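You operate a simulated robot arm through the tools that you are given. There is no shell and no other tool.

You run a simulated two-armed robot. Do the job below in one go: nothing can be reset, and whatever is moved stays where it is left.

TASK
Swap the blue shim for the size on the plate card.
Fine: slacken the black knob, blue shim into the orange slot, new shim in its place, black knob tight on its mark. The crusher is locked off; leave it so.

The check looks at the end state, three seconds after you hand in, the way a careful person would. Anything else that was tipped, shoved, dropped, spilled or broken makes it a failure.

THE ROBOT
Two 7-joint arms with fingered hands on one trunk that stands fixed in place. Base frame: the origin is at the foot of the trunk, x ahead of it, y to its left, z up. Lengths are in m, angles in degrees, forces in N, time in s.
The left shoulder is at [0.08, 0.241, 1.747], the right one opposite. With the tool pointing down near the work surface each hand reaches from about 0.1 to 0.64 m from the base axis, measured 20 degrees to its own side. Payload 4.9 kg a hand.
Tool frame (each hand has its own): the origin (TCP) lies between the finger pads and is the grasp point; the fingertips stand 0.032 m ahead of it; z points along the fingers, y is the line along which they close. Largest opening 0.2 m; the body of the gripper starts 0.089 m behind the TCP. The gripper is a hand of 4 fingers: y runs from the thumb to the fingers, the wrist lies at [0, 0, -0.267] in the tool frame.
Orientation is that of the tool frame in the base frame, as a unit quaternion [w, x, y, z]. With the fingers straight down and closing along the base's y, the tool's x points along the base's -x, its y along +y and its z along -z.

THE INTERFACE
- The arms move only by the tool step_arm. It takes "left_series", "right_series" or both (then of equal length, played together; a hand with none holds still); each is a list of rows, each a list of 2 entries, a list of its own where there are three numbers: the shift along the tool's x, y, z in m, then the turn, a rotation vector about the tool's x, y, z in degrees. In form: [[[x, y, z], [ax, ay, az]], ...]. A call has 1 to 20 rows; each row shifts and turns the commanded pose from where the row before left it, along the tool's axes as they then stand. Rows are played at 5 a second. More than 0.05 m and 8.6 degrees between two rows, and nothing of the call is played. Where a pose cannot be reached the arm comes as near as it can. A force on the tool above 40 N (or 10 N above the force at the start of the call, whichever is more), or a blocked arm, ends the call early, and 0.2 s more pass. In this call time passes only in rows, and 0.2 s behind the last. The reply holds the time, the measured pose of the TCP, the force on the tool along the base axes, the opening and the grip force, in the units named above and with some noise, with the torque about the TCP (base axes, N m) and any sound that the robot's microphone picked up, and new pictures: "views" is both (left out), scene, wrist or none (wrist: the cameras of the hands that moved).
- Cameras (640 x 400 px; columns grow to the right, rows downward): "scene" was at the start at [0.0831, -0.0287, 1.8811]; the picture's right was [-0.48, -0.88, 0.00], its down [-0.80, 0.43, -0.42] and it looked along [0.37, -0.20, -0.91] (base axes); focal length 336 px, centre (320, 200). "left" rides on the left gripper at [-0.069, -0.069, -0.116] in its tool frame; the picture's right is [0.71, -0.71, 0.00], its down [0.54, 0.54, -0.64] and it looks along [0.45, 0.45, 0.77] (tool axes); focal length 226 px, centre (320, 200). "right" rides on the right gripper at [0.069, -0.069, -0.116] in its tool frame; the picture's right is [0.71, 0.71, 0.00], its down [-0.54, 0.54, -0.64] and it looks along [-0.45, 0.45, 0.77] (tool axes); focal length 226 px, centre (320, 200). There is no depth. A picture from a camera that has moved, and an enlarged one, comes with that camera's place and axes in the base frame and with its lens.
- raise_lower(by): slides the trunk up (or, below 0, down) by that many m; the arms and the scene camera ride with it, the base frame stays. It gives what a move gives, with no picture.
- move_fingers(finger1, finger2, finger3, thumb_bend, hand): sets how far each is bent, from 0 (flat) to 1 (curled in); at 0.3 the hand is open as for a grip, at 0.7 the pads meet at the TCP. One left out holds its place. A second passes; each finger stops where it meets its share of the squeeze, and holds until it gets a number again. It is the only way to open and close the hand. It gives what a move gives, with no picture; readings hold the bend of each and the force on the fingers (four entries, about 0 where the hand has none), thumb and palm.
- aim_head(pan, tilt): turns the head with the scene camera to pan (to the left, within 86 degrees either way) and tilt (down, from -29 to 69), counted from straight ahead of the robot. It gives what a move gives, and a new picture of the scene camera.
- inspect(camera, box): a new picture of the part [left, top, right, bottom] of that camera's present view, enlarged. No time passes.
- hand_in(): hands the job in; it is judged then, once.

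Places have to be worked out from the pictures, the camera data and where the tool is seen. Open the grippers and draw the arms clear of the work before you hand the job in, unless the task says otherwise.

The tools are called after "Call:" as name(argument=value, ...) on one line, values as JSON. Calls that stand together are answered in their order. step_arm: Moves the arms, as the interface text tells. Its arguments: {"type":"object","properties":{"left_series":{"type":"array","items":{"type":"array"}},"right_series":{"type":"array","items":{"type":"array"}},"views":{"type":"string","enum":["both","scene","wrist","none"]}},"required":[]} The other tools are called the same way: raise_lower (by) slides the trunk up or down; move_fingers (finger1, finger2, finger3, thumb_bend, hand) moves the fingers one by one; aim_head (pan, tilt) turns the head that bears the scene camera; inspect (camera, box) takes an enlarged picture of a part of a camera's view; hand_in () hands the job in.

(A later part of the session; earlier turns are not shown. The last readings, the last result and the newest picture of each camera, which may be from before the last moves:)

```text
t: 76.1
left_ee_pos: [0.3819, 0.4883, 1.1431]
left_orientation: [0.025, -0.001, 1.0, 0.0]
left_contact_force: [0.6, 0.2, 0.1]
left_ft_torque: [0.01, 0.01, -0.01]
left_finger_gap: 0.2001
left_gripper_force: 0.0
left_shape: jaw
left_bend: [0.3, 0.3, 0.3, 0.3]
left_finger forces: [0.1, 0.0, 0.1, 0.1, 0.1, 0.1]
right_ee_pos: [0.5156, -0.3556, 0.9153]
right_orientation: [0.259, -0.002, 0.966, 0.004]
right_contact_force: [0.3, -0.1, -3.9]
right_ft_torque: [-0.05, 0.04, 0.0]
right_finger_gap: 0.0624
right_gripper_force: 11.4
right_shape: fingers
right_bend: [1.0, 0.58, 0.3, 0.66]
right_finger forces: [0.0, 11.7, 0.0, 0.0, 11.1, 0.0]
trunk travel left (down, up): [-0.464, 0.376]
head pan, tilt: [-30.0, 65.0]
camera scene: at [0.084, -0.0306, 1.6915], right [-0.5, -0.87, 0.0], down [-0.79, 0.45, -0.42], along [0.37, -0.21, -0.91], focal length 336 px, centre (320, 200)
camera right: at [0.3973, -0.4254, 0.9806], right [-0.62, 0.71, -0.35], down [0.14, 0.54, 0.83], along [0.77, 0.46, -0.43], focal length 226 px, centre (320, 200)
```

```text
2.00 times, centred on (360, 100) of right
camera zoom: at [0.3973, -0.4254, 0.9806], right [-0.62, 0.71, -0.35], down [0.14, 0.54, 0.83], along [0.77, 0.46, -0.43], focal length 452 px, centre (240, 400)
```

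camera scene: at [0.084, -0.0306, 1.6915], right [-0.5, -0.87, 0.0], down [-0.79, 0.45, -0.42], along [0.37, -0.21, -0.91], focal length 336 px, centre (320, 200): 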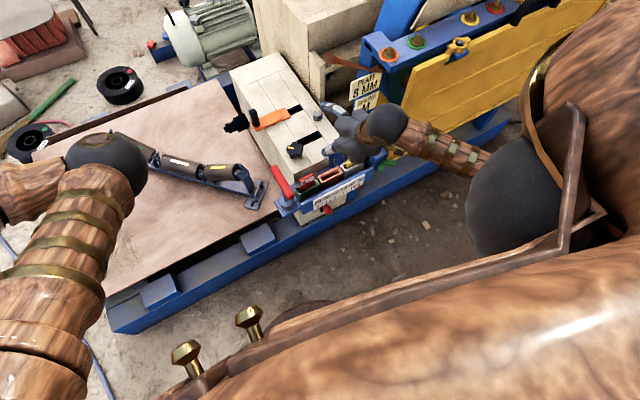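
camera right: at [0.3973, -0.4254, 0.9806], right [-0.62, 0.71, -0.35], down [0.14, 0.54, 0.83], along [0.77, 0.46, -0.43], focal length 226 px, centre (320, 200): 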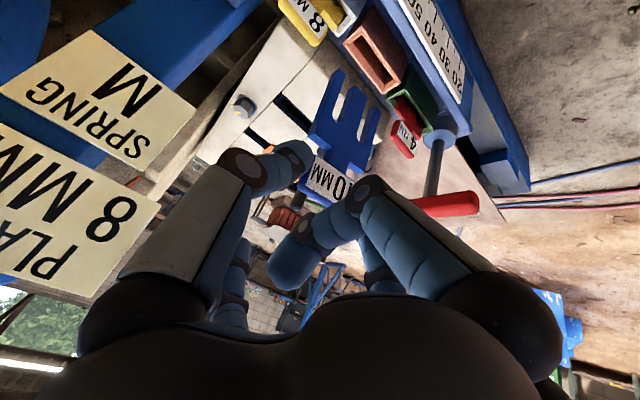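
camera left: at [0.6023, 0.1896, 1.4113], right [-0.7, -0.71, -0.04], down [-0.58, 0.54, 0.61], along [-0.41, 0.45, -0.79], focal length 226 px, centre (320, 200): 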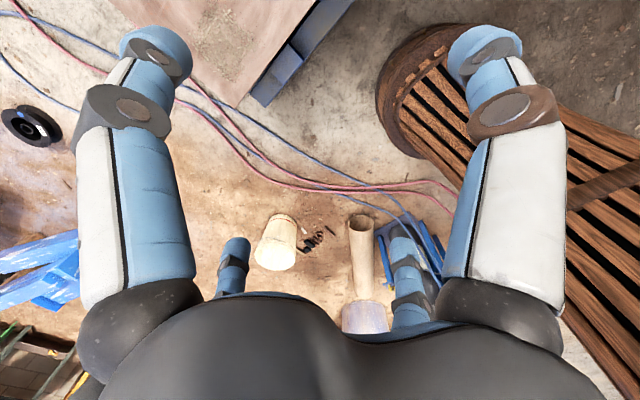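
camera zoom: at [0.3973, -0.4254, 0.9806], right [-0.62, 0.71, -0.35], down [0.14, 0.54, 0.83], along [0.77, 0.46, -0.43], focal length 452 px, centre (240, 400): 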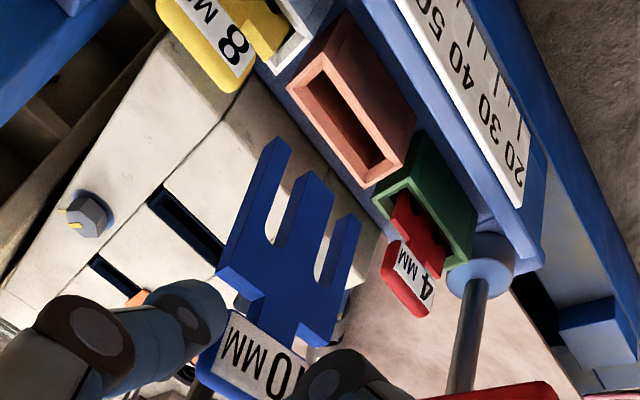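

The rack is well in view. I zoom the scene camera on the rack to fix the orange slot's height and position against the wrist view.

Call:
inspect(camera="scene", box=[270, 150, 390, 225])

Call:
inspect(camera="right", box=[300, 0, 460, 100])

```text
5.33 times, centred on (330, 188) of scene
camera zoom: at [0.084, -0.0306, 1.6915], right [-0.5, -0.87, 0.0], down [-0.79, 0.45, -0.42], along [0.37, -0.21, -0.91], focal length 1794 px, centre (267, 267)
```

zoom: 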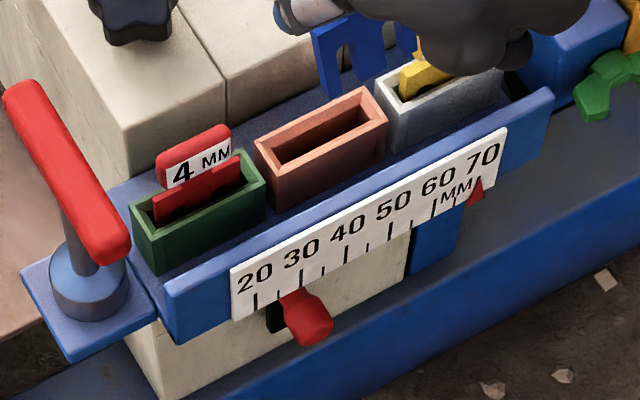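

```text
4.00 times, centred on (380, 50) of right
camera zoom: at [0.3973, -0.4254, 0.9806], right [-0.62, 0.71, -0.35], down [0.14, 0.54, 0.83], along [0.77, 0.46, -0.43], focal length 904 px, centre (80, 800)
```

zoom: 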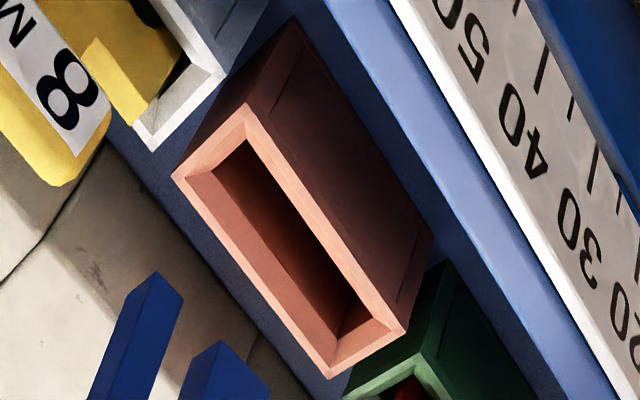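

The orange rim comes out at x 0.5385 to 0.5685, y -0.384 to -0.301, z about 0.688, with centre (0.5535, -0.3425). Now I need the shim's place in the hand, so I zoom in on its prongs from both cameras.

Call:
inspect(camera="scene", box=[315, 140, 365, 172])

Call:
inspect(camera="right", box=[280, 50, 420, 210])

```text
12.50 times, centred on (340, 156) of scene
camera zoom: at [0.084, -0.0306, 1.6915], right [-0.5, -0.87, 0.0], down [-0.79, 0.45, -0.42], along [0.37, -0.21, -0.91], focal length 4206 px, centre (70, 750)
```

zoom: 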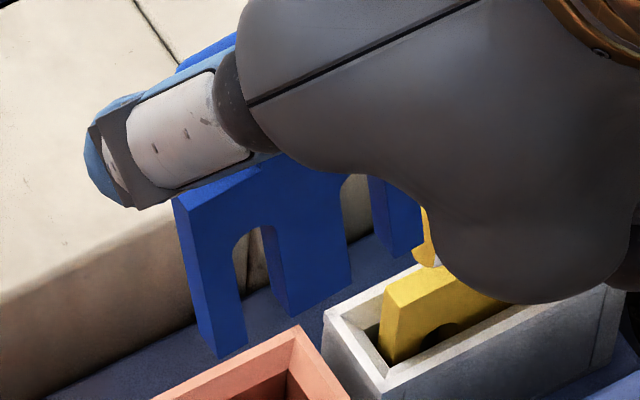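

```text
2.50 times, centred on (350, 130) of right
camera zoom: at [0.3973, -0.4254, 0.9806], right [-0.62, 0.71, -0.35], down [0.14, 0.54, 0.83], along [0.77, 0.46, -0.43], focal length 565 px, centre (245, 375)
```

zoom: 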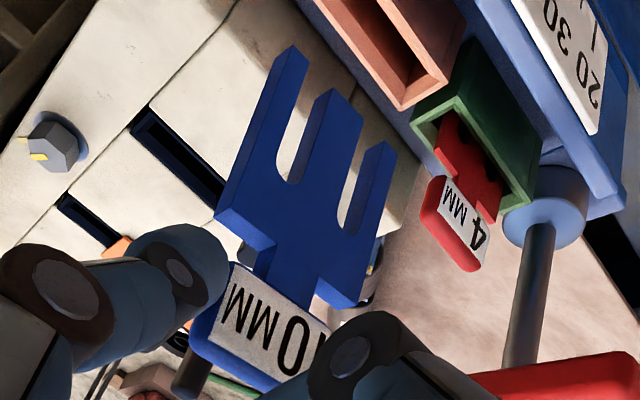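

The shim's bottom is 0.132 below the TCP, its body centre is about 15 mm ahead of the TCP in x, and it hangs upright. The opening is x 0.546 to 0.5615, y -0.376 to -0.3085. I move to TCP (0.5385, -0.3415) and lower until the prongs are about 2 cm above the rim.

Call:
step_arm(right_series=[[[-0.0099, 0.007, 0.0057], [0, 0, 0]], [[-0.0099, 0.0071, 0.0057], [0, 0, 0]], [[0, 0, 0], [0, 0, 0]]], views="none")

Call:
raise_lower(by=-0.07)

Call:
inspect(camera="right", box=[260, 0, 460, 160])

Call:
inspect(camera="scene", box=[285, 135, 365, 185])

```text
t: 76.9
left_ee_pos: [0.3794, 0.4876, 1.1431]
left_orientation: [0.026, 0.0, 1.0, -0.001]
left_contact_force: [-0.2, -0.6, -0.4]
left_ft_torque: [0.0, -0.01, 0.01]
left_finger_gap: 0.2003
left_gripper_force: 0.0
left_shape: jaw
left_bend: [0.3, 0.3, 0.3, 0.3]
left_finger forces: [0.0, 0.1, 0.0, 0.0, 0.0, 0.0]
right_ee_pos: [0.5377, -0.3411, 0.9148]
right_orientation: [0.261, -0.002, 0.965, 0.005]
right_contact_force: [0.1, -0.7, -3.6]
right_ft_torque: [-0.02, 0.08, -0.03]
right_finger_gap: 0.0624
right_gripper_force: 11.1
right_shape: fingers
right_bend: [1.0, 0.58, 0.3, 0.66]
right_finger forces: [0.1, 11.5, 0.1, 0.0, 11.1, 0.0]
trunk travel left (down, up): [-0.464, 0.376]
head pan, tilt: [-30.0, 65.0]
```

```text
t: 78.0
left_ee_pos: [0.3806, 0.4881, 1.0746]
left_orientation: [0.026, -0.001, 1.0, 0.001]
left_contact_force: [0.9, 0.8, -1.6]
left_ft_torque: [-0.03, -0.02, -0.02]
left_finger_gap: 0.2002
left_gripper_force: 0.0
left_shape: jaw
left_bend: [0.3, 0.3, 0.3, 0.3]
left_finger forces: [0.1, 0.0, 0.1, 0.0, 0.1, 0.1]
right_ee_pos: [0.5373, -0.3406, 0.845]
right_orientation: [0.26, -0.003, 0.966, 0.005]
right_contact_force: [0.4, -0.1, -3.1]
right_ft_torque: [-0.03, 0.01, 0.0]
right_finger_gap: 0.0625
right_gripper_force: 11.8
right_shape: fingers
right_bend: [1.0, 0.58, 0.3, 0.66]
right_finger forces: [0.0, 11.6, 0.0, 0.0, 11.1, 0.0]
trunk travel left (down, up): [-0.394, 0.446]
head pan, tilt: [-30.0, 65.0]
```

```text
2.50 times, centred on (360, 80) of right
camera zoom: at [0.4196, -0.4113, 0.9114], right [-0.62, 0.71, -0.35], down [0.14, 0.54, 0.83], along [0.78, 0.46, -0.43], focal length 565 px, centre (220, 500)
```

zoom: 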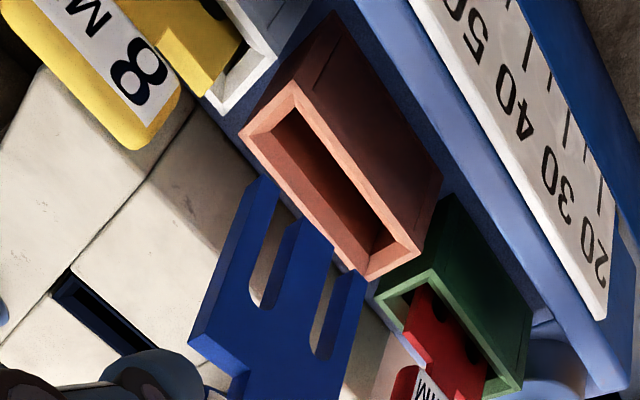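

```text
8.00 times, centred on (325, 160) of scene
camera zoom: at [0.0829, -0.0306, 1.6216], right [-0.5, -0.87, 0.0], down [-0.79, 0.45, -0.42], along [0.37, -0.21, -0.91], focal length 2692 px, centre (280, 520)
```

zoom: 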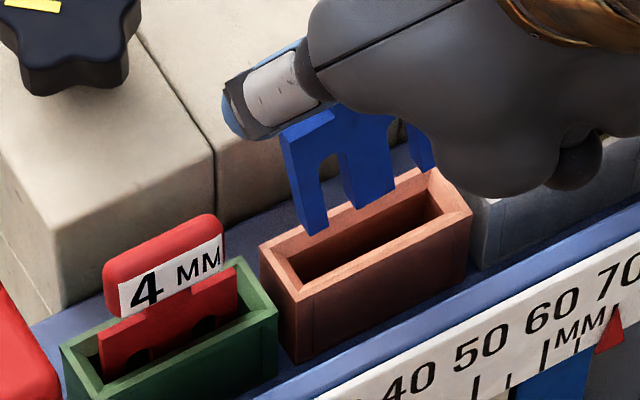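

Prong corner and rim agree between cameras to within a few millimetres. I lower 17 mm more so the prong ends are just above the rim, where alignment can be judged directly.

Call:
raise_lower(by=-0.017)

Call:
inspect(camera="right", box=[300, 0, 428, 100])

Call:
inspect(camera="scene", box=[305, 145, 355, 176])

```text
t: 78.7
left_ee_pos: [0.3803, 0.4877, 1.0554]
left_orientation: [0.026, -0.001, 1.0, 0.0]
left_contact_force: [1.0, 1.3, -0.6]
left_ft_torque: [0.03, 0.0, -0.02]
left_finger_gap: 0.1999
left_gripper_force: 0.0
left_shape: jaw
left_bend: [0.3, 0.3, 0.3, 0.3]
left_finger forces: [0.0, 0.1, 0.0, 0.0, 0.0, 0.0]
right_ee_pos: [0.537, -0.3412, 0.8281]
right_orientation: [0.26, -0.001, 0.966, 0.004]
right_contact_force: [0.3, -0.1, -3.2]
right_ft_torque: [-0.02, 0.05, -0.03]
right_finger_gap: 0.0623
right_gripper_force: 11.5
right_shape: fingers
right_bend: [1.0, 0.58, 0.3, 0.66]
right_finger forces: [0.1, 11.5, 0.0, 0.0, 11.1, 0.1]
trunk travel left (down, up): [-0.377, 0.463]
head pan, tilt: [-30.0, 65.0]
```

```text
4.00 times, centred on (364, 50) of right
camera zoom: at [0.4195, -0.4112, 0.8943], right [-0.62, 0.71, -0.35], down [0.14, 0.54, 0.83], along [0.78, 0.46, -0.43], focal length 904 px, centre (144, 800)
```

zoom: 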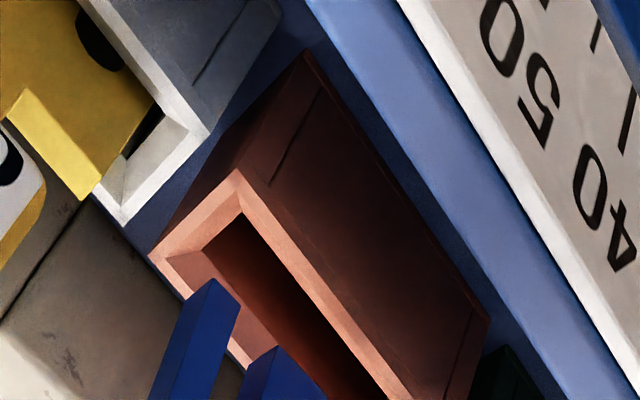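

```text
12.80 times, centred on (330, 160) of scene
camera zoom: at [0.0828, -0.0305, 1.6046], right [-0.5, -0.87, 0.0], down [-0.79, 0.45, -0.42], along [0.37, -0.21, -0.91], focal length 4307 px, centre (192, 706)
```

zoom: 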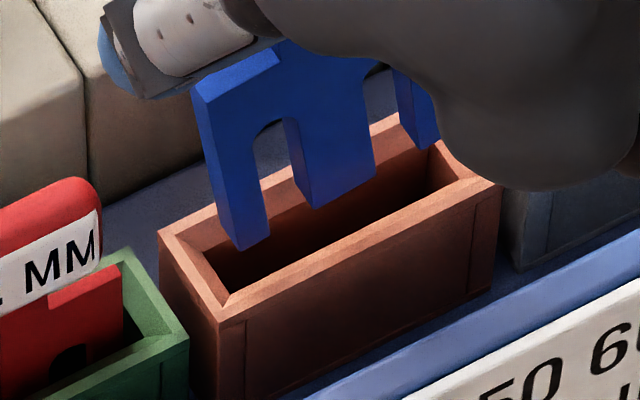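

In the scene view the prongs sit over the opening but near its far edge. I zoom in tighter to measure how far to shift.

Call:
inspect(camera="right", box=[325, 30, 405, 95])

Call:
inspect(camera="scene", box=[314, 152, 346, 172])

```text
6.15 times, centred on (365, 62) of right
camera zoom: at [0.4195, -0.4112, 0.8943], right [-0.62, 0.71, -0.35], down [0.14, 0.54, 0.83], along [0.78, 0.46, -0.43], focal length 1391 px, centre (43, 1046)
```

zoom: 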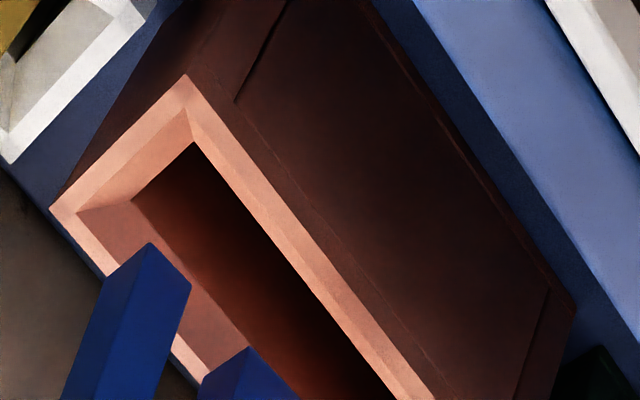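

```text
16.00 times, centred on (330, 162) of scene
camera zoom: at [0.0828, -0.0305, 1.6046], right [-0.5, -0.87, 0.0], down [-0.79, 0.45, -0.42], along [0.37, -0.21, -0.91], focal length 5384 px, centre (160, 808)
```

zoom: 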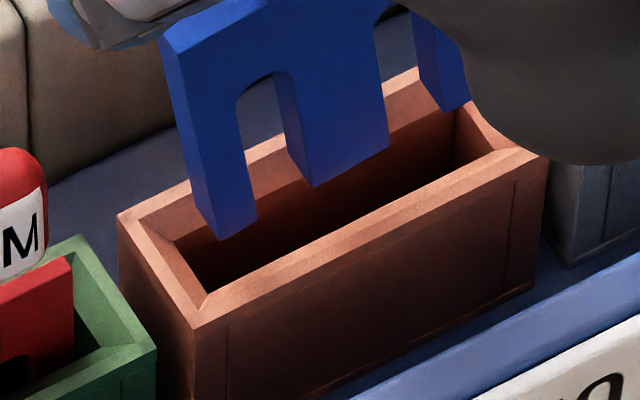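

The prongs are centred in y but look about 4 mm too far forward. I shift back 4 mm and lower 6 mm, then check again.

Call:
step_arm(right_series=[[[0.0035, 0, -0.002], [0, 0, 0]], [[0.003, 0, 0.0052], [0, 0, 0]], [[0, 0, 0], [0, 0, 0]]], views="none")

Call:
inspect(camera="right", box=[325, 30, 405, 95])

Call:
inspect(camera="scene", box=[314, 152, 346, 172])

```text
t: 79.5
left_ee_pos: [0.3806, 0.4881, 1.0561]
left_orientation: [0.025, -0.001, 1.0, -0.001]
left_contact_force: [-0.6, 0.7, -0.3]
left_ft_torque: [-0.02, -0.01, 0.0]
left_finger_gap: 0.2001
left_gripper_force: 0.1
left_shape: jaw
left_bend: [0.3, 0.3, 0.3, 0.3]
left_finger forces: [0.1, 0.0, 0.1, 0.1, 0.0, 0.0]
right_ee_pos: [0.5343, -0.3414, 0.8213]
right_orientation: [0.26, -0.002, 0.966, 0.005]
right_contact_force: [0.9, -1.4, -3.1]
right_ft_torque: [0.0, 0.07, -0.02]
right_finger_gap: 0.0623
right_gripper_force: 11.7
right_shape: fingers
right_bend: [1.0, 0.58, 0.3, 0.66]
right_finger forces: [0.1, 11.5, 0.0, 0.0, 11.1, 0.1]
trunk travel left (down, up): [-0.377, 0.463]
head pan, tilt: [-30.0, 65.0]
```

```text
6.15 times, centred on (365, 62) of right
camera zoom: at [0.4157, -0.4114, 0.888], right [-0.62, 0.71, -0.35], down [0.14, 0.54, 0.83], along [0.78, 0.46, -0.43], focal length 1391 px, centre (43, 1046)
```

zoom: 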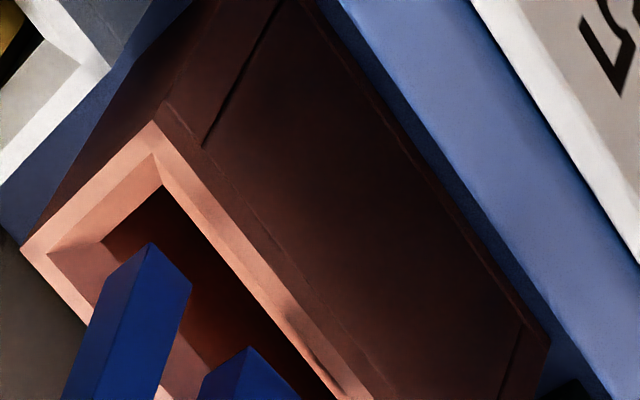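

```text
16.00 times, centred on (330, 162) of scene
camera zoom: at [0.0832, -0.0306, 1.6045], right [-0.5, -0.87, 0.0], down [-0.79, 0.45, -0.42], along [0.37, -0.21, -0.91], focal length 5384 px, centre (160, 808)
```

zoom: 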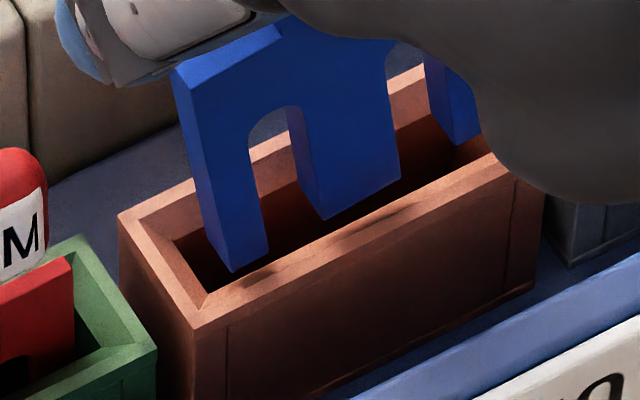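

The prongs are now over the opening, with perhaps 2 mm to add forward. I shift 2 mm forward and lower 12 mm gently while watching the force.

Call:
step_arm(right_series=[[[-0.0017, 0, 0.001], [0, 0, 0]], [[0.002, 0, 0.0035], [0, 0, 0]], [[0.002, 0, 0.0035], [0, 0, 0]], [[0.002, 0, 0.0035], [0, 0, 0]]], views="none")

Call:
inspect(camera="right", box=[285, 30, 405, 130])

Call:
inspect(camera="scene", box=[314, 152, 346, 172])

```text
t: 80.5
left_ee_pos: [0.3815, 0.4873, 1.0562]
left_orientation: [0.026, -0.001, 1.0, 0.001]
left_contact_force: [-1.1, 0.2, -0.1]
left_ft_torque: [0.03, -0.02, -0.02]
left_finger_gap: 0.2
left_gripper_force: 0.2
left_shape: jaw
left_bend: [0.3, 0.3, 0.3, 0.3]
left_finger forces: [0.1, 0.0, 0.1, 0.1, 0.0, 0.0]
right_ee_pos: [0.5358, -0.3415, 0.8099]
right_orientation: [0.26, -0.002, 0.966, 0.004]
right_contact_force: [-0.2, 0.0, -3.3]
right_ft_torque: [-0.02, 0.05, 0.03]
right_finger_gap: 0.0627
right_gripper_force: 11.1
right_shape: fingers
right_bend: [1.0, 0.58, 0.3, 0.66]
right_finger forces: [0.0, 11.6, 0.1, 0.1, 11.2, 0.0]
trunk travel left (down, up): [-0.377, 0.463]
head pan, tilt: [-30.0, 65.0]
```

```text
4.00 times, centred on (345, 80) of right
camera zoom: at [0.4173, -0.4116, 0.876], right [-0.62, 0.71, -0.35], down [0.14, 0.54, 0.83], along [0.78, 0.46, -0.43], focal length 904 px, centre (220, 680)
```

zoom: 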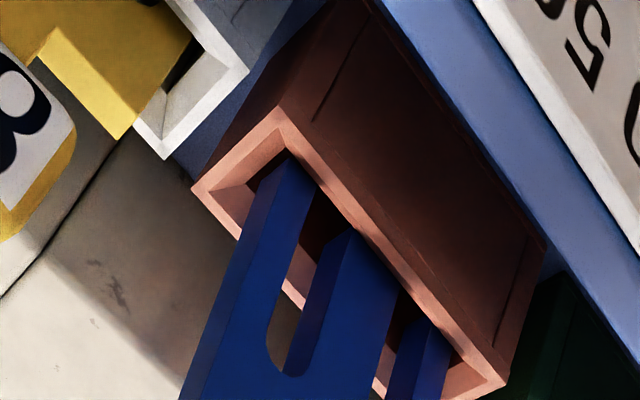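

```text
16.00 times, centred on (330, 162) of scene
camera zoom: at [0.0832, -0.0305, 1.6046], right [-0.5, -0.87, 0.0], down [-0.79, 0.45, -0.42], along [0.37, -0.21, -0.91], focal length 5384 px, centre (160, 808)
```

zoom: 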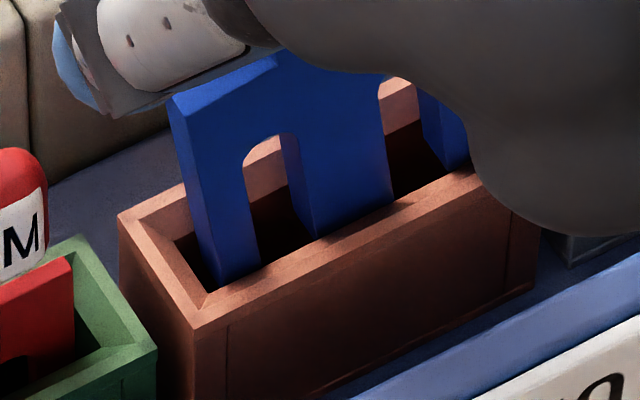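

The prongs are entering the slot with no contact force. I keep lowering, 20 mm more.

Call:
step_arm(right_series=[[[0.0025, 0, 0.0043], [0, 0, 0]], [[0.0025, 0, 0.0043], [0, 0, 0]], [[0.0025, 0, 0.0043], [0, 0, 0]], [[0.0025, 0, 0.0043], [0, 0, 0]]], views="none")

Call:
inspect(camera="scene", box=[300, 145, 364, 185])

```text
t: 81.5
left_ee_pos: [0.3797, 0.4885, 1.0545]
left_orientation: [0.026, -0.001, 1.0, 0.0]
left_contact_force: [0.1, -0.3, -0.4]
left_ft_torque: [0.02, 0.0, -0.01]
left_finger_gap: 0.2001
left_gripper_force: 0.0
left_shape: jaw
left_bend: [0.3, 0.3, 0.3, 0.3]
left_finger forces: [0.1, 0.1, 0.0, 0.0, 0.0, 0.0]
right_ee_pos: [0.5364, -0.3401, 0.7898]
right_orientation: [0.26, -0.001, 0.966, 0.004]
right_contact_force: [-0.6, 0.6, -2.9]
right_ft_torque: [-0.03, 0.03, 0.03]
right_finger_gap: 0.0626
right_gripper_force: 11.1
right_shape: fingers
right_bend: [1.0, 0.58, 0.3, 0.66]
right_finger forces: [0.0, 11.5, 0.1, 0.1, 11.1, 0.0]
trunk travel left (down, up): [-0.377, 0.463]
head pan, tilt: [-30.0, 65.0]
```

```text
10.00 times, centred on (332, 165) of scene
camera zoom: at [0.0831, -0.0305, 1.6046], right [-0.5, -0.87, 0.0], down [-0.79, 0.45, -0.42], along [0.37, -0.21, -0.91], focal length 3365 px, centre (200, 550)
```

zoom: 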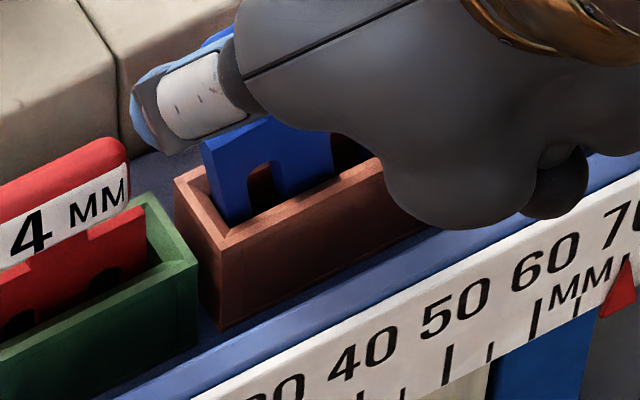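

It slides in freely. I continue down 20 mm, expecting the floor of the holder.

Call:
step_arm(right_series=[[[0.0025, 0, 0.0043], [0, 0, 0]], [[0.0025, 0, 0.0043], [0, 0, 0]], [[0.0025, 0, 0.0043], [0, 0, 0]], [[0.0025, 0, 0.0043], [0, 0, 0]]], views="none")

Call:
inspect(camera="scene", box=[300, 145, 364, 185])

Call:
inspect(camera="right", box=[220, 30, 480, 230])

```text
t: 82.5
left_ee_pos: [0.3798, 0.4877, 1.0562]
left_orientation: [0.026, -0.001, 1.0, 0.0]
left_contact_force: [-0.9, 0.8, 0.7]
left_ft_torque: [-0.01, -0.06, -0.03]
left_finger_gap: 0.1999
left_gripper_force: 0.0
left_shape: jaw
left_bend: [0.3, 0.3, 0.3, 0.3]
left_finger forces: [0.0, 0.1, 0.0, 0.0, 0.0, 0.0]
right_ee_pos: [0.5362, -0.3405, 0.7718]
right_orientation: [0.261, -0.001, 0.965, 0.004]
right_contact_force: [-0.1, -3.8, 5.1]
right_ft_torque: [-0.17, -0.06, -0.03]
right_finger_gap: 0.0623
right_gripper_force: 13.1
right_shape: fingers
right_bend: [1.0, 0.58, 0.3, 0.66]
right_finger forces: [0.1, 10.8, 0.0, 0.0, 15.8, 0.0]
trunk travel left (down, up): [-0.377, 0.463]
head pan, tilt: [-30.0, 65.0]
```

```text
10.00 times, centred on (332, 165) of scene
camera zoom: at [0.0817, -0.0303, 1.6049], right [-0.5, -0.87, 0.0], down [-0.78, 0.45, -0.42], along [0.37, -0.21, -0.91], focal length 3365 px, centre (200, 550)
```

zoom: 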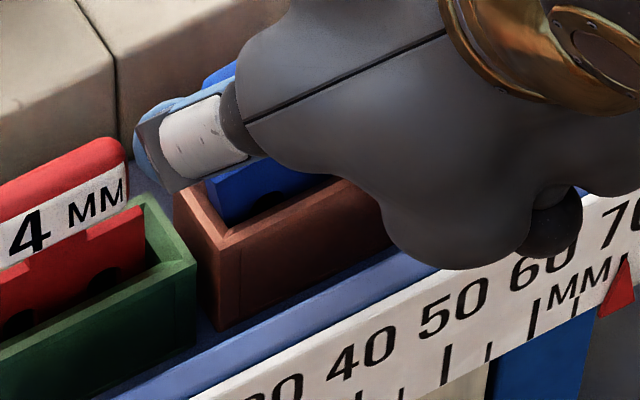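

```text
2.00 times, centred on (350, 130) of right
camera zoom: at [0.417, -0.411, 0.8373], right [-0.61, 0.71, -0.35], down [0.14, 0.54, 0.83], along [0.78, 0.46, -0.43], focal length 452 px, centre (260, 340)
```

zoom: 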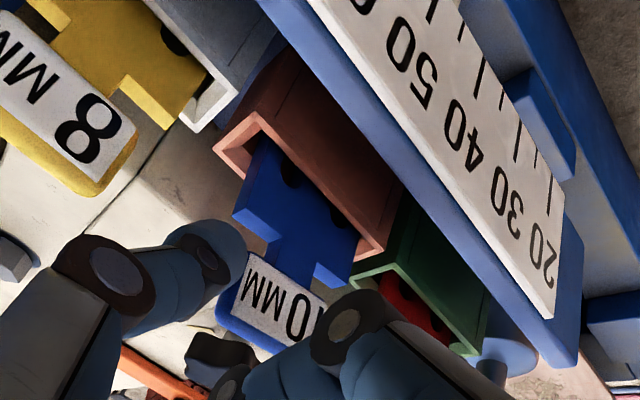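

The force jumped to +5 N, and the notch arches sit at rim level just like on the yellow shim, so the blue shim is seated. I open the thumb and finger2 slightly to let go.

Call:
move_fingers(hand="right", finger2=0.53, thumb_bend=0.6)

Call:
inspect(camera="right", box=[220, 30, 480, 230])

```text
t: 83.5
left_ee_pos: [0.3806, 0.489, 1.0556]
left_orientation: [0.026, -0.002, 1.0, 0.0]
left_contact_force: [-0.4, 1.5, 0.0]
left_ft_torque: [-0.02, 0.01, 0.02]
left_finger_gap: 0.2001
left_gripper_force: 0.0
left_shape: jaw
left_bend: [0.3, 0.3, 0.3, 0.3]
left_finger forces: [0.1, 0.0, 0.1, 0.1, 0.0, 0.1]
right_ee_pos: [0.5348, -0.3402, 0.7693]
right_orientation: [0.26, -0.001, 0.966, 0.004]
right_contact_force: [-0.7, -1.4, -1.1]
right_ft_torque: [-0.04, -0.03, 0.02]
right_finger_gap: 0.0707
right_gripper_force: 0.7
right_shape: fingers
right_bend: [1.0, 0.53, 0.3, 0.6]
right_finger forces: [0.0, 0.0, 0.0, 0.0, 0.8, 0.0]
trunk travel left (down, up): [-0.377, 0.463]
head pan, tilt: [-30.0, 65.0]
```

```text
2.00 times, centred on (350, 130) of right
camera zoom: at [0.4173, -0.4103, 0.8362], right [-0.62, 0.71, -0.35], down [0.14, 0.54, 0.83], along [0.78, 0.46, -0.43], focal length 452 px, centre (260, 340)
```

zoom: 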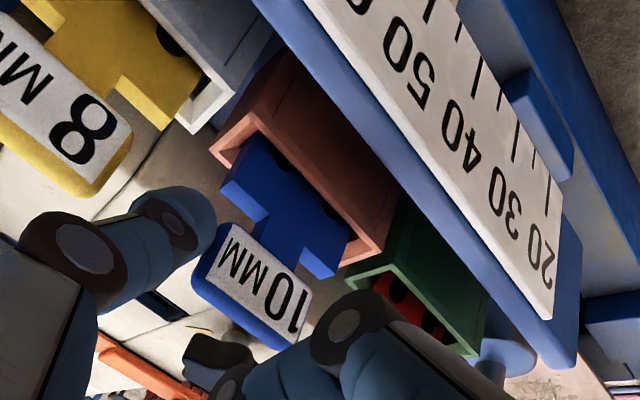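

The shim is released and stands in the orange slot. I raise the trunk by 0.08 to clear it and look at the result.

Call:
raise_lower(by=0.08)

Call:
inspect(camera="right", box=[200, 0, 520, 200])

Call:
inspect(camera="scene", box=[270, 140, 390, 215])

```text
t: 84.6
left_ee_pos: [0.3814, 0.488, 1.1358]
left_orientation: [0.025, -0.001, 1.0, 0.001]
left_contact_force: [0.0, 0.0, 0.7]
left_ft_torque: [-0.02, 0.03, 0.0]
left_finger_gap: 0.2003
left_gripper_force: 0.0
left_shape: jaw
left_bend: [0.3, 0.3, 0.3, 0.3]
left_finger forces: [0.1, 0.0, 0.0, 0.1, 0.0, 0.0]
right_ee_pos: [0.5355, -0.3399, 0.8497]
right_orientation: [0.26, -0.003, 0.966, 0.005]
right_contact_force: [0.4, 0.3, 0.5]
right_ft_torque: [-0.02, -0.04, 0.03]
right_finger_gap: 0.0701
right_gripper_force: 0.2
right_shape: fingers
right_bend: [1.0, 0.53, 0.3, 0.6]
right_finger forces: [0.0, 0.0, 0.0, 0.0, 0.0, 0.0]
trunk travel left (down, up): [-0.457, 0.383]
head pan, tilt: [-30.0, 65.0]
```

```text
2.00 times, centred on (360, 100) of right
camera zoom: at [0.4174, -0.4103, 0.9161], right [-0.62, 0.71, -0.35], down [0.14, 0.54, 0.83], along [0.78, 0.46, -0.43], focal length 452 px, centre (240, 400)
```

zoom: 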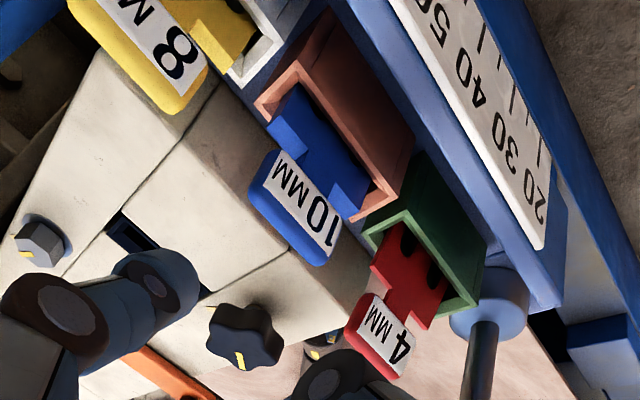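

```text
5.33 times, centred on (330, 178) of scene
camera zoom: at [0.0829, -0.0303, 1.6845], right [-0.5, -0.87, 0.0], down [-0.79, 0.45, -0.42], along [0.37, -0.21, -0.91], focal length 1794 px, centre (267, 320)
```

zoom: 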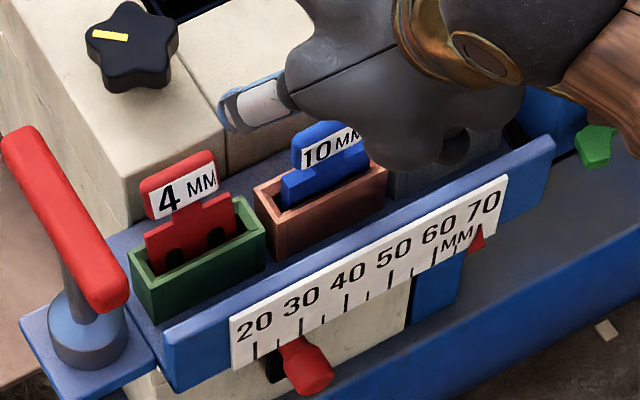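

The blue shim stands in the orange slot like its neighbours. Next is the yellow 8 MM shim in the white slot, which I reckon is centred near y -0.43. The cards begin near x 0.61 there, so I fold finger3 in and move back and right for a good view of it.

Call:
move_fingers(hand="right", finger2=0.52, finger3=0.5, thumb_bend=0.52)

Call:
step_arm(right_series=[[[0.0116, -0.0267, -0.0067], [0, 0, 0]], [[0.0116, -0.0267, -0.0067], [0, 0, 0]], [[0.0116, -0.0267, -0.0067], [0, 0, 0]], [[0, 0, 0], [0, 0, 0]]], views="both")

Call:
inspect(camera="right", box=[260, 0, 420, 130])

Call:
inspect(camera="scene", box=[320, 135, 384, 175])

```text
t: 85.6
left_ee_pos: [0.3807, 0.487, 1.1366]
left_orientation: [0.027, -0.001, 1.0, 0.0]
left_contact_force: [0.3, -0.1, 0.4]
left_ft_torque: [0.02, 0.02, -0.01]
left_finger_gap: 0.1999
left_gripper_force: 0.1
left_shape: jaw
left_bend: [0.3, 0.3, 0.3, 0.3]
left_finger forces: [0.0, 0.0, 0.0, 0.0, 0.0, 0.0]
right_ee_pos: [0.5353, -0.3403, 0.8491]
right_orientation: [0.26, -0.002, 0.966, 0.005]
right_contact_force: [-0.5, -0.5, -0.3]
right_ft_torque: [0.01, 0.01, 0.03]
right_finger_gap: 0.0819
right_gripper_force: 0.0
right_shape: fingers
right_bend: [1.0, 0.52, 0.5, 0.52]
right_finger forces: [0.0, 0.1, 0.0, 0.1, 0.1, 0.0]
trunk travel left (down, up): [-0.457, 0.383]
head pan, tilt: [-30.0, 65.0]
```

```text
t: 86.6
left_ee_pos: [0.3795, 0.4882, 1.1345]
left_orientation: [0.025, -0.001, 1.0, 0.0]
left_contact_force: [0.7, 0.0, -0.1]
left_ft_torque: [0.0, 0.0, 0.03]
left_finger_gap: 0.2001
left_gripper_force: 0.1
left_shape: jaw
left_bend: [0.3, 0.3, 0.3, 0.3]
left_finger forces: [0.0, 0.0, 0.0, 0.0, 0.0, 0.1]
right_ee_pos: [0.4965, -0.4213, 0.8492]
right_orientation: [0.26, -0.002, 0.966, 0.004]
right_contact_force: [-1.2, -0.3, -0.2]
right_ft_torque: [0.03, 0.03, 0.0]
right_finger_gap: 0.0815
right_gripper_force: 0.0
right_shape: fingers
right_bend: [1.0, 0.52, 0.5, 0.52]
right_finger forces: [0.0, 0.0, 0.0, 0.1, 0.0, 0.1]
trunk travel left (down, up): [-0.457, 0.383]
head pan, tilt: [-30.0, 65.0]
camera scene: at [0.083, -0.0301, 1.6846], right [-0.5, -0.87, 0.0], down [-0.79, 0.45, -0.42], along [0.37, -0.21, -0.91], focal length 336 px, centre (320, 200)
camera right: at [0.378, -0.4914, 0.9151], right [-0.62, 0.71, -0.35], down [0.14, 0.54, 0.83], along [0.78, 0.46, -0.43], focal length 226 px, centre (320, 200)
```

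scene: 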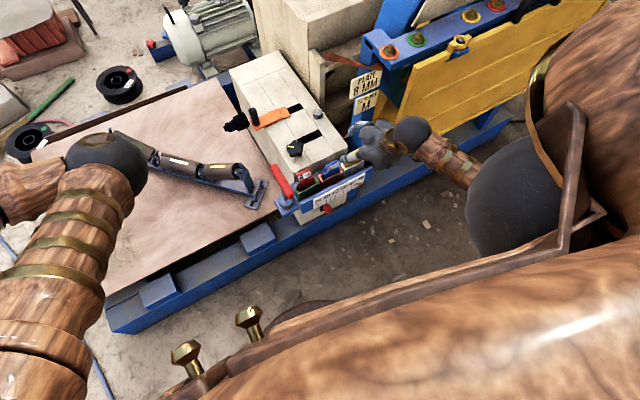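
right: 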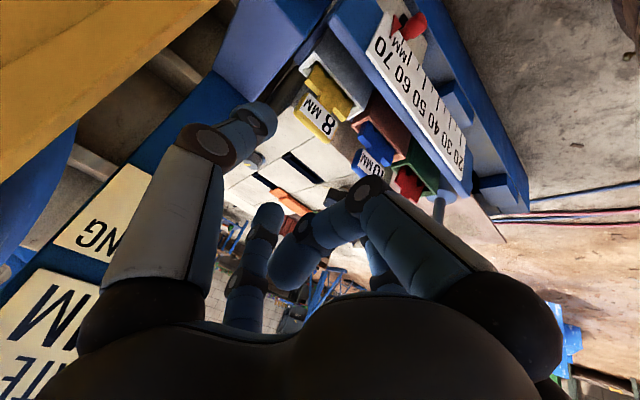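

```text
3.08 times, centred on (340, 65) of right
camera zoom: at [0.378, -0.4914, 0.9151], right [-0.62, 0.71, -0.35], down [0.14, 0.54, 0.83], along [0.78, 0.46, -0.43], focal length 696 px, centre (258, 615)
```

zoom: 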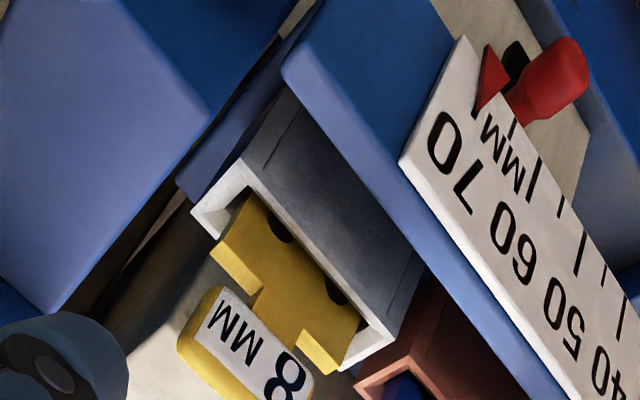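

```text
10.00 times, centred on (352, 155) of scene
camera zoom: at [0.083, -0.0301, 1.6846], right [-0.5, -0.87, 0.0], down [-0.79, 0.45, -0.42], along [0.37, -0.21, -0.91], focal length 3365 px, centre (0, 650)
```

zoom: 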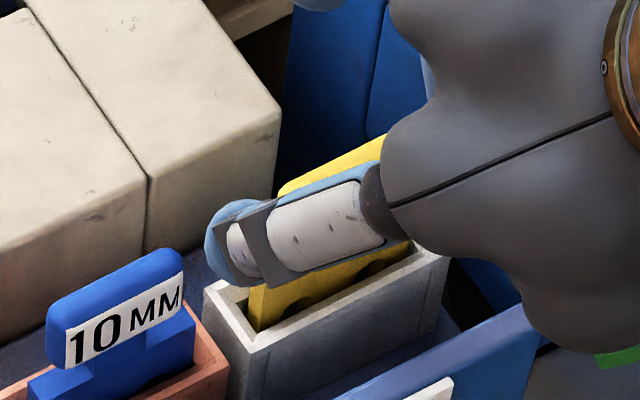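

The white holder spans y -0.469 to -0.389. I look at the whole yellow tab from the wrist camera to place it.

Call:
inspect(camera="right", box=[270, 60, 398, 160])

Call:
inspect(camera="scene", box=[340, 140, 372, 160])

```text
4.00 times, centred on (334, 110) of right
camera zoom: at [0.378, -0.4914, 0.9151], right [-0.62, 0.71, -0.35], down [0.14, 0.54, 0.83], along [0.78, 0.46, -0.43], focal length 904 px, centre (264, 560)
```

zoom: 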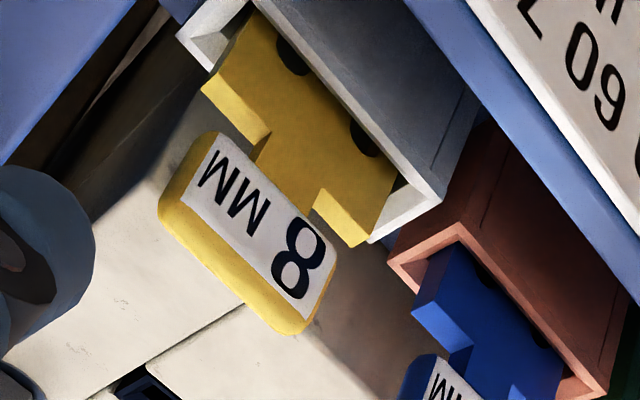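

```text
16.00 times, centred on (356, 150) of scene
camera zoom: at [0.083, -0.0301, 1.6846], right [-0.5, -0.87, 0.0], down [-0.79, 0.45, -0.42], along [0.37, -0.21, -0.91], focal length 5384 px, centre (-256, 1000)
```

zoom: 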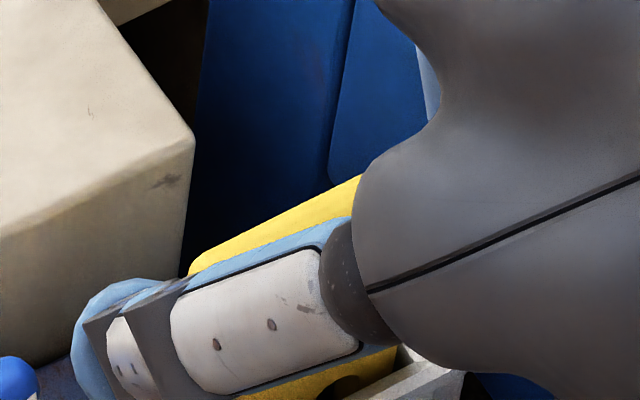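

The yellow tab is centred near (0.553, -0.429) with its top at about z 0.755. I set a narrow opening so finger2 stays off the blue tab and the thumb off the box. Then I move above it to TCP (0.539, -0.429) and lower part way.

Call:
move_fingers(hand="right", finger2=0.54, thumb_bend=0.57)

Call:
step_arm(right_series=[[[-0.0184, -0.0039, 0.0106], [0, 0, 0]], [[-0.0184, -0.0038, 0.0106], [0, 0, 0]], [[0, 0, 0], [0, 0, 0]]], views="none")

Call:
raise_lower(by=-0.045)

Call:
inspect(camera="right", box=[200, 30, 440, 230])

Call:
inspect(camera="scene", box=[320, 110, 400, 170])

```text
t: 87.6
left_ee_pos: [0.3797, 0.4878, 1.136]
left_orientation: [0.027, -0.002, 1.0, 0.0]
left_contact_force: [-0.2, 0.3, 0.3]
left_ft_torque: [0.05, -0.03, 0.01]
left_finger_gap: 0.2002
left_gripper_force: 0.1
left_shape: jaw
left_bend: [0.3, 0.3, 0.3, 0.3]
left_finger forces: [0.1, 0.1, 0.0, 0.0, 0.0, 0.0]
right_ee_pos: [0.4951, -0.4207, 0.8491]
right_orientation: [0.259, -0.002, 0.966, 0.005]
right_contact_force: [-0.2, -0.9, -0.7]
right_ft_torque: [-0.01, -0.01, 0.01]
right_finger_gap: 0.0761
right_gripper_force: 0.1
right_shape: fingers
right_bend: [1.0, 0.54, 0.5, 0.56]
right_finger forces: [0.0, 0.0, 0.0, 0.1, 0.0, 0.1]
trunk travel left (down, up): [-0.457, 0.383]
head pan, tilt: [-30.0, 65.0]
```

```text
t: 88.4
left_ee_pos: [0.3802, 0.4883, 1.1357]
left_orientation: [0.026, -0.001, 1.0, 0.001]
left_contact_force: [0.1, 0.4, -0.1]
left_ft_torque: [0.02, -0.02, -0.01]
left_finger_gap: 0.2002
left_gripper_force: 0.0
left_shape: jaw
left_bend: [0.3, 0.3, 0.3, 0.3]
left_finger forces: [0.0, 0.0, 0.0, 0.1, 0.0, 0.1]
right_ee_pos: [0.5383, -0.4276, 0.8496]
right_orientation: [0.26, -0.002, 0.966, 0.005]
right_contact_force: [-0.3, -0.2, 0.1]
right_ft_torque: [0.01, -0.01, 0.03]
right_finger_gap: 0.0759
right_gripper_force: 0.1
right_shape: fingers
right_bend: [1.0, 0.54, 0.5, 0.56]
right_finger forces: [0.0, 0.0, 0.1, 0.1, 0.0, 0.0]
trunk travel left (down, up): [-0.457, 0.383]
head pan, tilt: [-30.0, 65.0]
```

```text
t: 89.3
left_ee_pos: [0.3796, 0.4894, 1.0926]
left_orientation: [0.026, -0.001, 1.0, 0.0]
left_contact_force: [1.1, 0.1, -0.3]
left_ft_torque: [-0.05, -0.01, 0.0]
left_finger_gap: 0.2001
left_gripper_force: 0.1
left_shape: jaw
left_bend: [0.3, 0.3, 0.3, 0.3]
left_finger forces: [0.0, 0.1, 0.0, 0.0, 0.0, 0.0]
right_ee_pos: [0.5382, -0.4278, 0.8053]
right_orientation: [0.26, -0.002, 0.966, 0.005]
right_contact_force: [-0.5, 0.6, 0.8]
right_ft_torque: [-0.02, 0.01, -0.01]
right_finger_gap: 0.076
right_gripper_force: 0.1
right_shape: fingers
right_bend: [1.0, 0.54, 0.5, 0.56]
right_finger forces: [0.0, 0.0, 0.0, 0.0, 0.0, 0.0]
trunk travel left (down, up): [-0.412, 0.428]
head pan, tilt: [-30.0, 65.0]
```

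```text
2.00 times, centred on (320, 130) of right
camera zoom: at [0.4207, -0.498, 0.8718], right [-0.62, 0.71, -0.35], down [0.14, 0.54, 0.83], along [0.78, 0.46, -0.43], focal length 452 px, centre (320, 340)
```

zoom: 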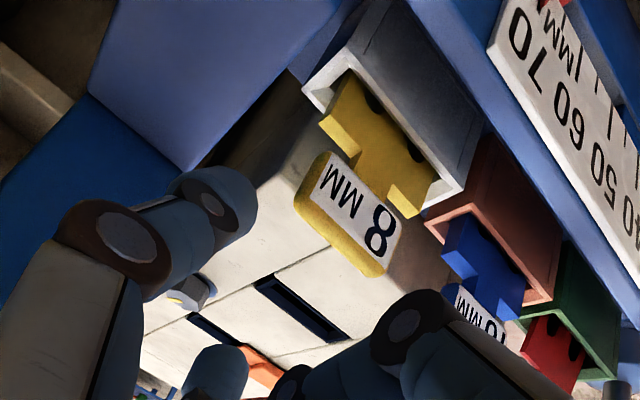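

```text
6.67 times, centred on (360, 140) of scene
camera zoom: at [0.0826, -0.0303, 1.6396], right [-0.5, -0.87, 0.0], down [-0.78, 0.45, -0.42], along [0.37, -0.21, -0.91], focal length 2243 px, centre (53, 600)
```

zoom: 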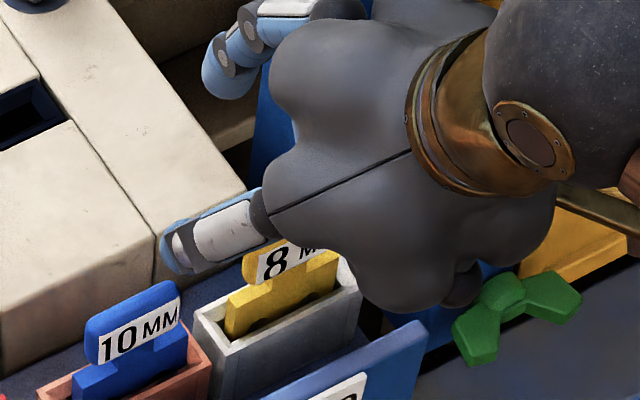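

Finger2 will pass between the yellow and blue tabs. I nudge 2 mm forward and lower 20 mm, then check the gaps.

Call:
step_arm(right_series=[[[-0.0021, -0.001, 0.0012], [0, 0, 0]], [[0, 0, 0], [0, 0, 0]]], views="none")

Call:
raise_lower(by=-0.02)

Call:
inspect(camera="right", box=[200, 60, 440, 260])

Call:
inspect(camera="scene", box=[320, 110, 400, 170])

```text
t: 89.9
left_ee_pos: [0.3799, 0.4881, 1.0899]
left_orientation: [0.026, -0.001, 1.0, 0.0]
left_contact_force: [-0.7, 0.5, 0.1]
left_ft_torque: [0.01, 0.0, 0.02]
left_finger_gap: 0.1999
left_gripper_force: 0.2
left_shape: jaw
left_bend: [0.3, 0.3, 0.3, 0.3]
left_finger forces: [0.0, 0.0, 0.1, 0.0, 0.0, 0.1]
right_ee_pos: [0.5406, -0.4296, 0.8054]
right_orientation: [0.26, -0.002, 0.966, 0.004]
right_contact_force: [-0.5, 0.3, -0.8]
right_ft_torque: [-0.01, 0.01, 0.0]
right_finger_gap: 0.0758
right_gripper_force: 0.0
right_shape: fingers
right_bend: [1.0, 0.54, 0.5, 0.56]
right_finger forces: [0.0, 0.0, 0.1, 0.0, 0.0, 0.0]
trunk travel left (down, up): [-0.412, 0.428]
head pan, tilt: [-30.0, 65.0]
```

```text
t: 90.6
left_ee_pos: [0.3805, 0.4894, 1.0701]
left_orientation: [0.026, 0.0, 1.0, 0.0]
left_contact_force: [0.7, -0.3, 0.3]
left_ft_torque: [-0.03, -0.02, -0.03]
left_finger_gap: 0.2002
left_gripper_force: 0.0
left_shape: jaw
left_bend: [0.3, 0.3, 0.3, 0.3]
left_finger forces: [0.0, 0.0, 0.0, 0.0, 0.0, 0.1]
right_ee_pos: [0.5414, -0.429, 0.7854]
right_orientation: [0.26, -0.002, 0.966, 0.004]
right_contact_force: [0.4, 0.3, -0.2]
right_ft_torque: [0.0, -0.02, -0.04]
right_finger_gap: 0.0757
right_gripper_force: 0.0
right_shape: fingers
right_bend: [1.0, 0.54, 0.5, 0.56]
right_finger forces: [0.0, 0.0, 0.0, 0.0, 0.0, 0.0]
trunk travel left (down, up): [-0.392, 0.448]
head pan, tilt: [-30.0, 65.0]
```

```text
2.00 times, centred on (320, 160) of right
camera zoom: at [0.423, -0.499, 0.8516], right [-0.62, 0.71, -0.35], down [0.14, 0.54, 0.83], along [0.78, 0.46, -0.43], focal length 452 px, centre (320, 280)
```

zoom: 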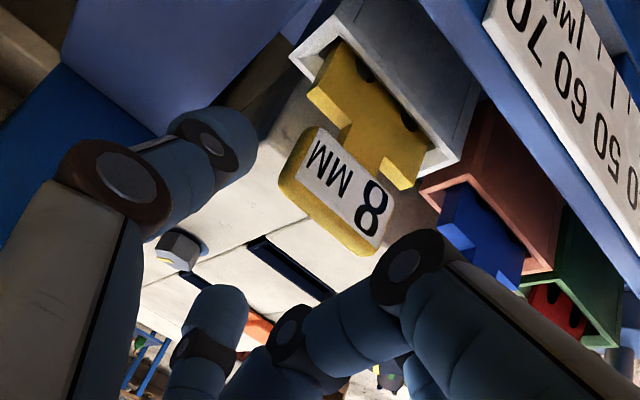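

```text
6.67 times, centred on (360, 140) of scene
camera zoom: at [0.0825, -0.0303, 1.6196], right [-0.5, -0.87, 0.0], down [-0.78, 0.45, -0.42], along [0.37, -0.21, -0.91], focal length 2243 px, centre (53, 600)
```

zoom: 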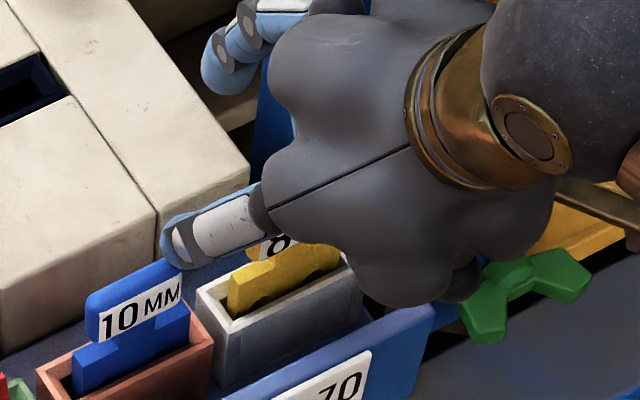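

Finger2's outer side would graze the blue tab's end if I went on. I close finger2 a little to 0.59 so it has room on both sides and look again.

Call:
move_fingers(hand="right", finger2=0.59)

Call:
inspect(camera="scene", box=[320, 130, 380, 170])

Call:
inspect(camera="right", box=[200, 60, 440, 260])

```text
t: 91.6
left_ee_pos: [0.38, 0.4873, 1.0714]
left_orientation: [0.026, -0.001, 1.0, 0.0]
left_contact_force: [0.4, -0.9, -0.1]
left_ft_torque: [-0.01, 0.02, -0.03]
left_finger_gap: 0.1998
left_gripper_force: 0.0
left_shape: jaw
left_bend: [0.3, 0.3, 0.3, 0.3]
left_finger forces: [0.0, 0.1, 0.1, 0.1, 0.0, 0.0]
right_ee_pos: [0.5417, -0.4283, 0.7857]
right_orientation: [0.26, -0.002, 0.966, 0.005]
right_contact_force: [0.4, 0.2, 0.1]
right_ft_torque: [-0.02, 0.01, -0.03]
right_finger_gap: 0.0759
right_gripper_force: 0.1
right_shape: fingers
right_bend: [1.0, 0.59, 0.5, 0.56]
right_finger forces: [0.0, 0.0, 0.1, 0.1, 0.0, 0.0]
trunk travel left (down, up): [-0.392, 0.448]
head pan, tilt: [-30.0, 65.0]
```

```text
10.00 times, centred on (350, 150) of scene
camera zoom: at [0.0828, -0.0304, 1.6196], right [-0.5, -0.87, 0.0], down [-0.79, 0.45, -0.42], along [0.37, -0.21, -0.91], focal length 3365 px, centre (20, 700)
```

zoom: 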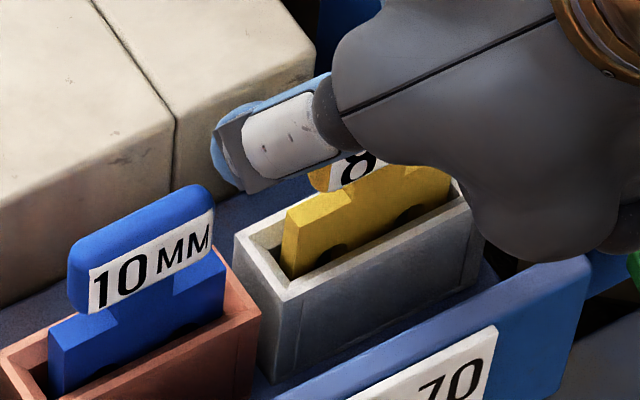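

```text
2.00 times, centred on (320, 160) of right
camera zoom: at [0.4232, -0.4991, 0.8515], right [-0.62, 0.71, -0.35], down [0.14, 0.54, 0.83], along [0.78, 0.46, -0.43], focal length 452 px, centre (320, 280)
```

zoom: 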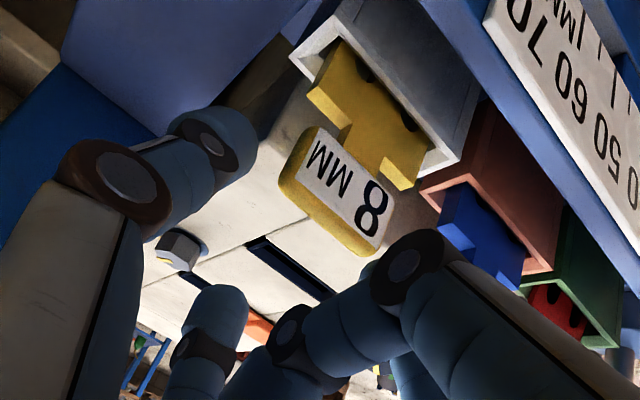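

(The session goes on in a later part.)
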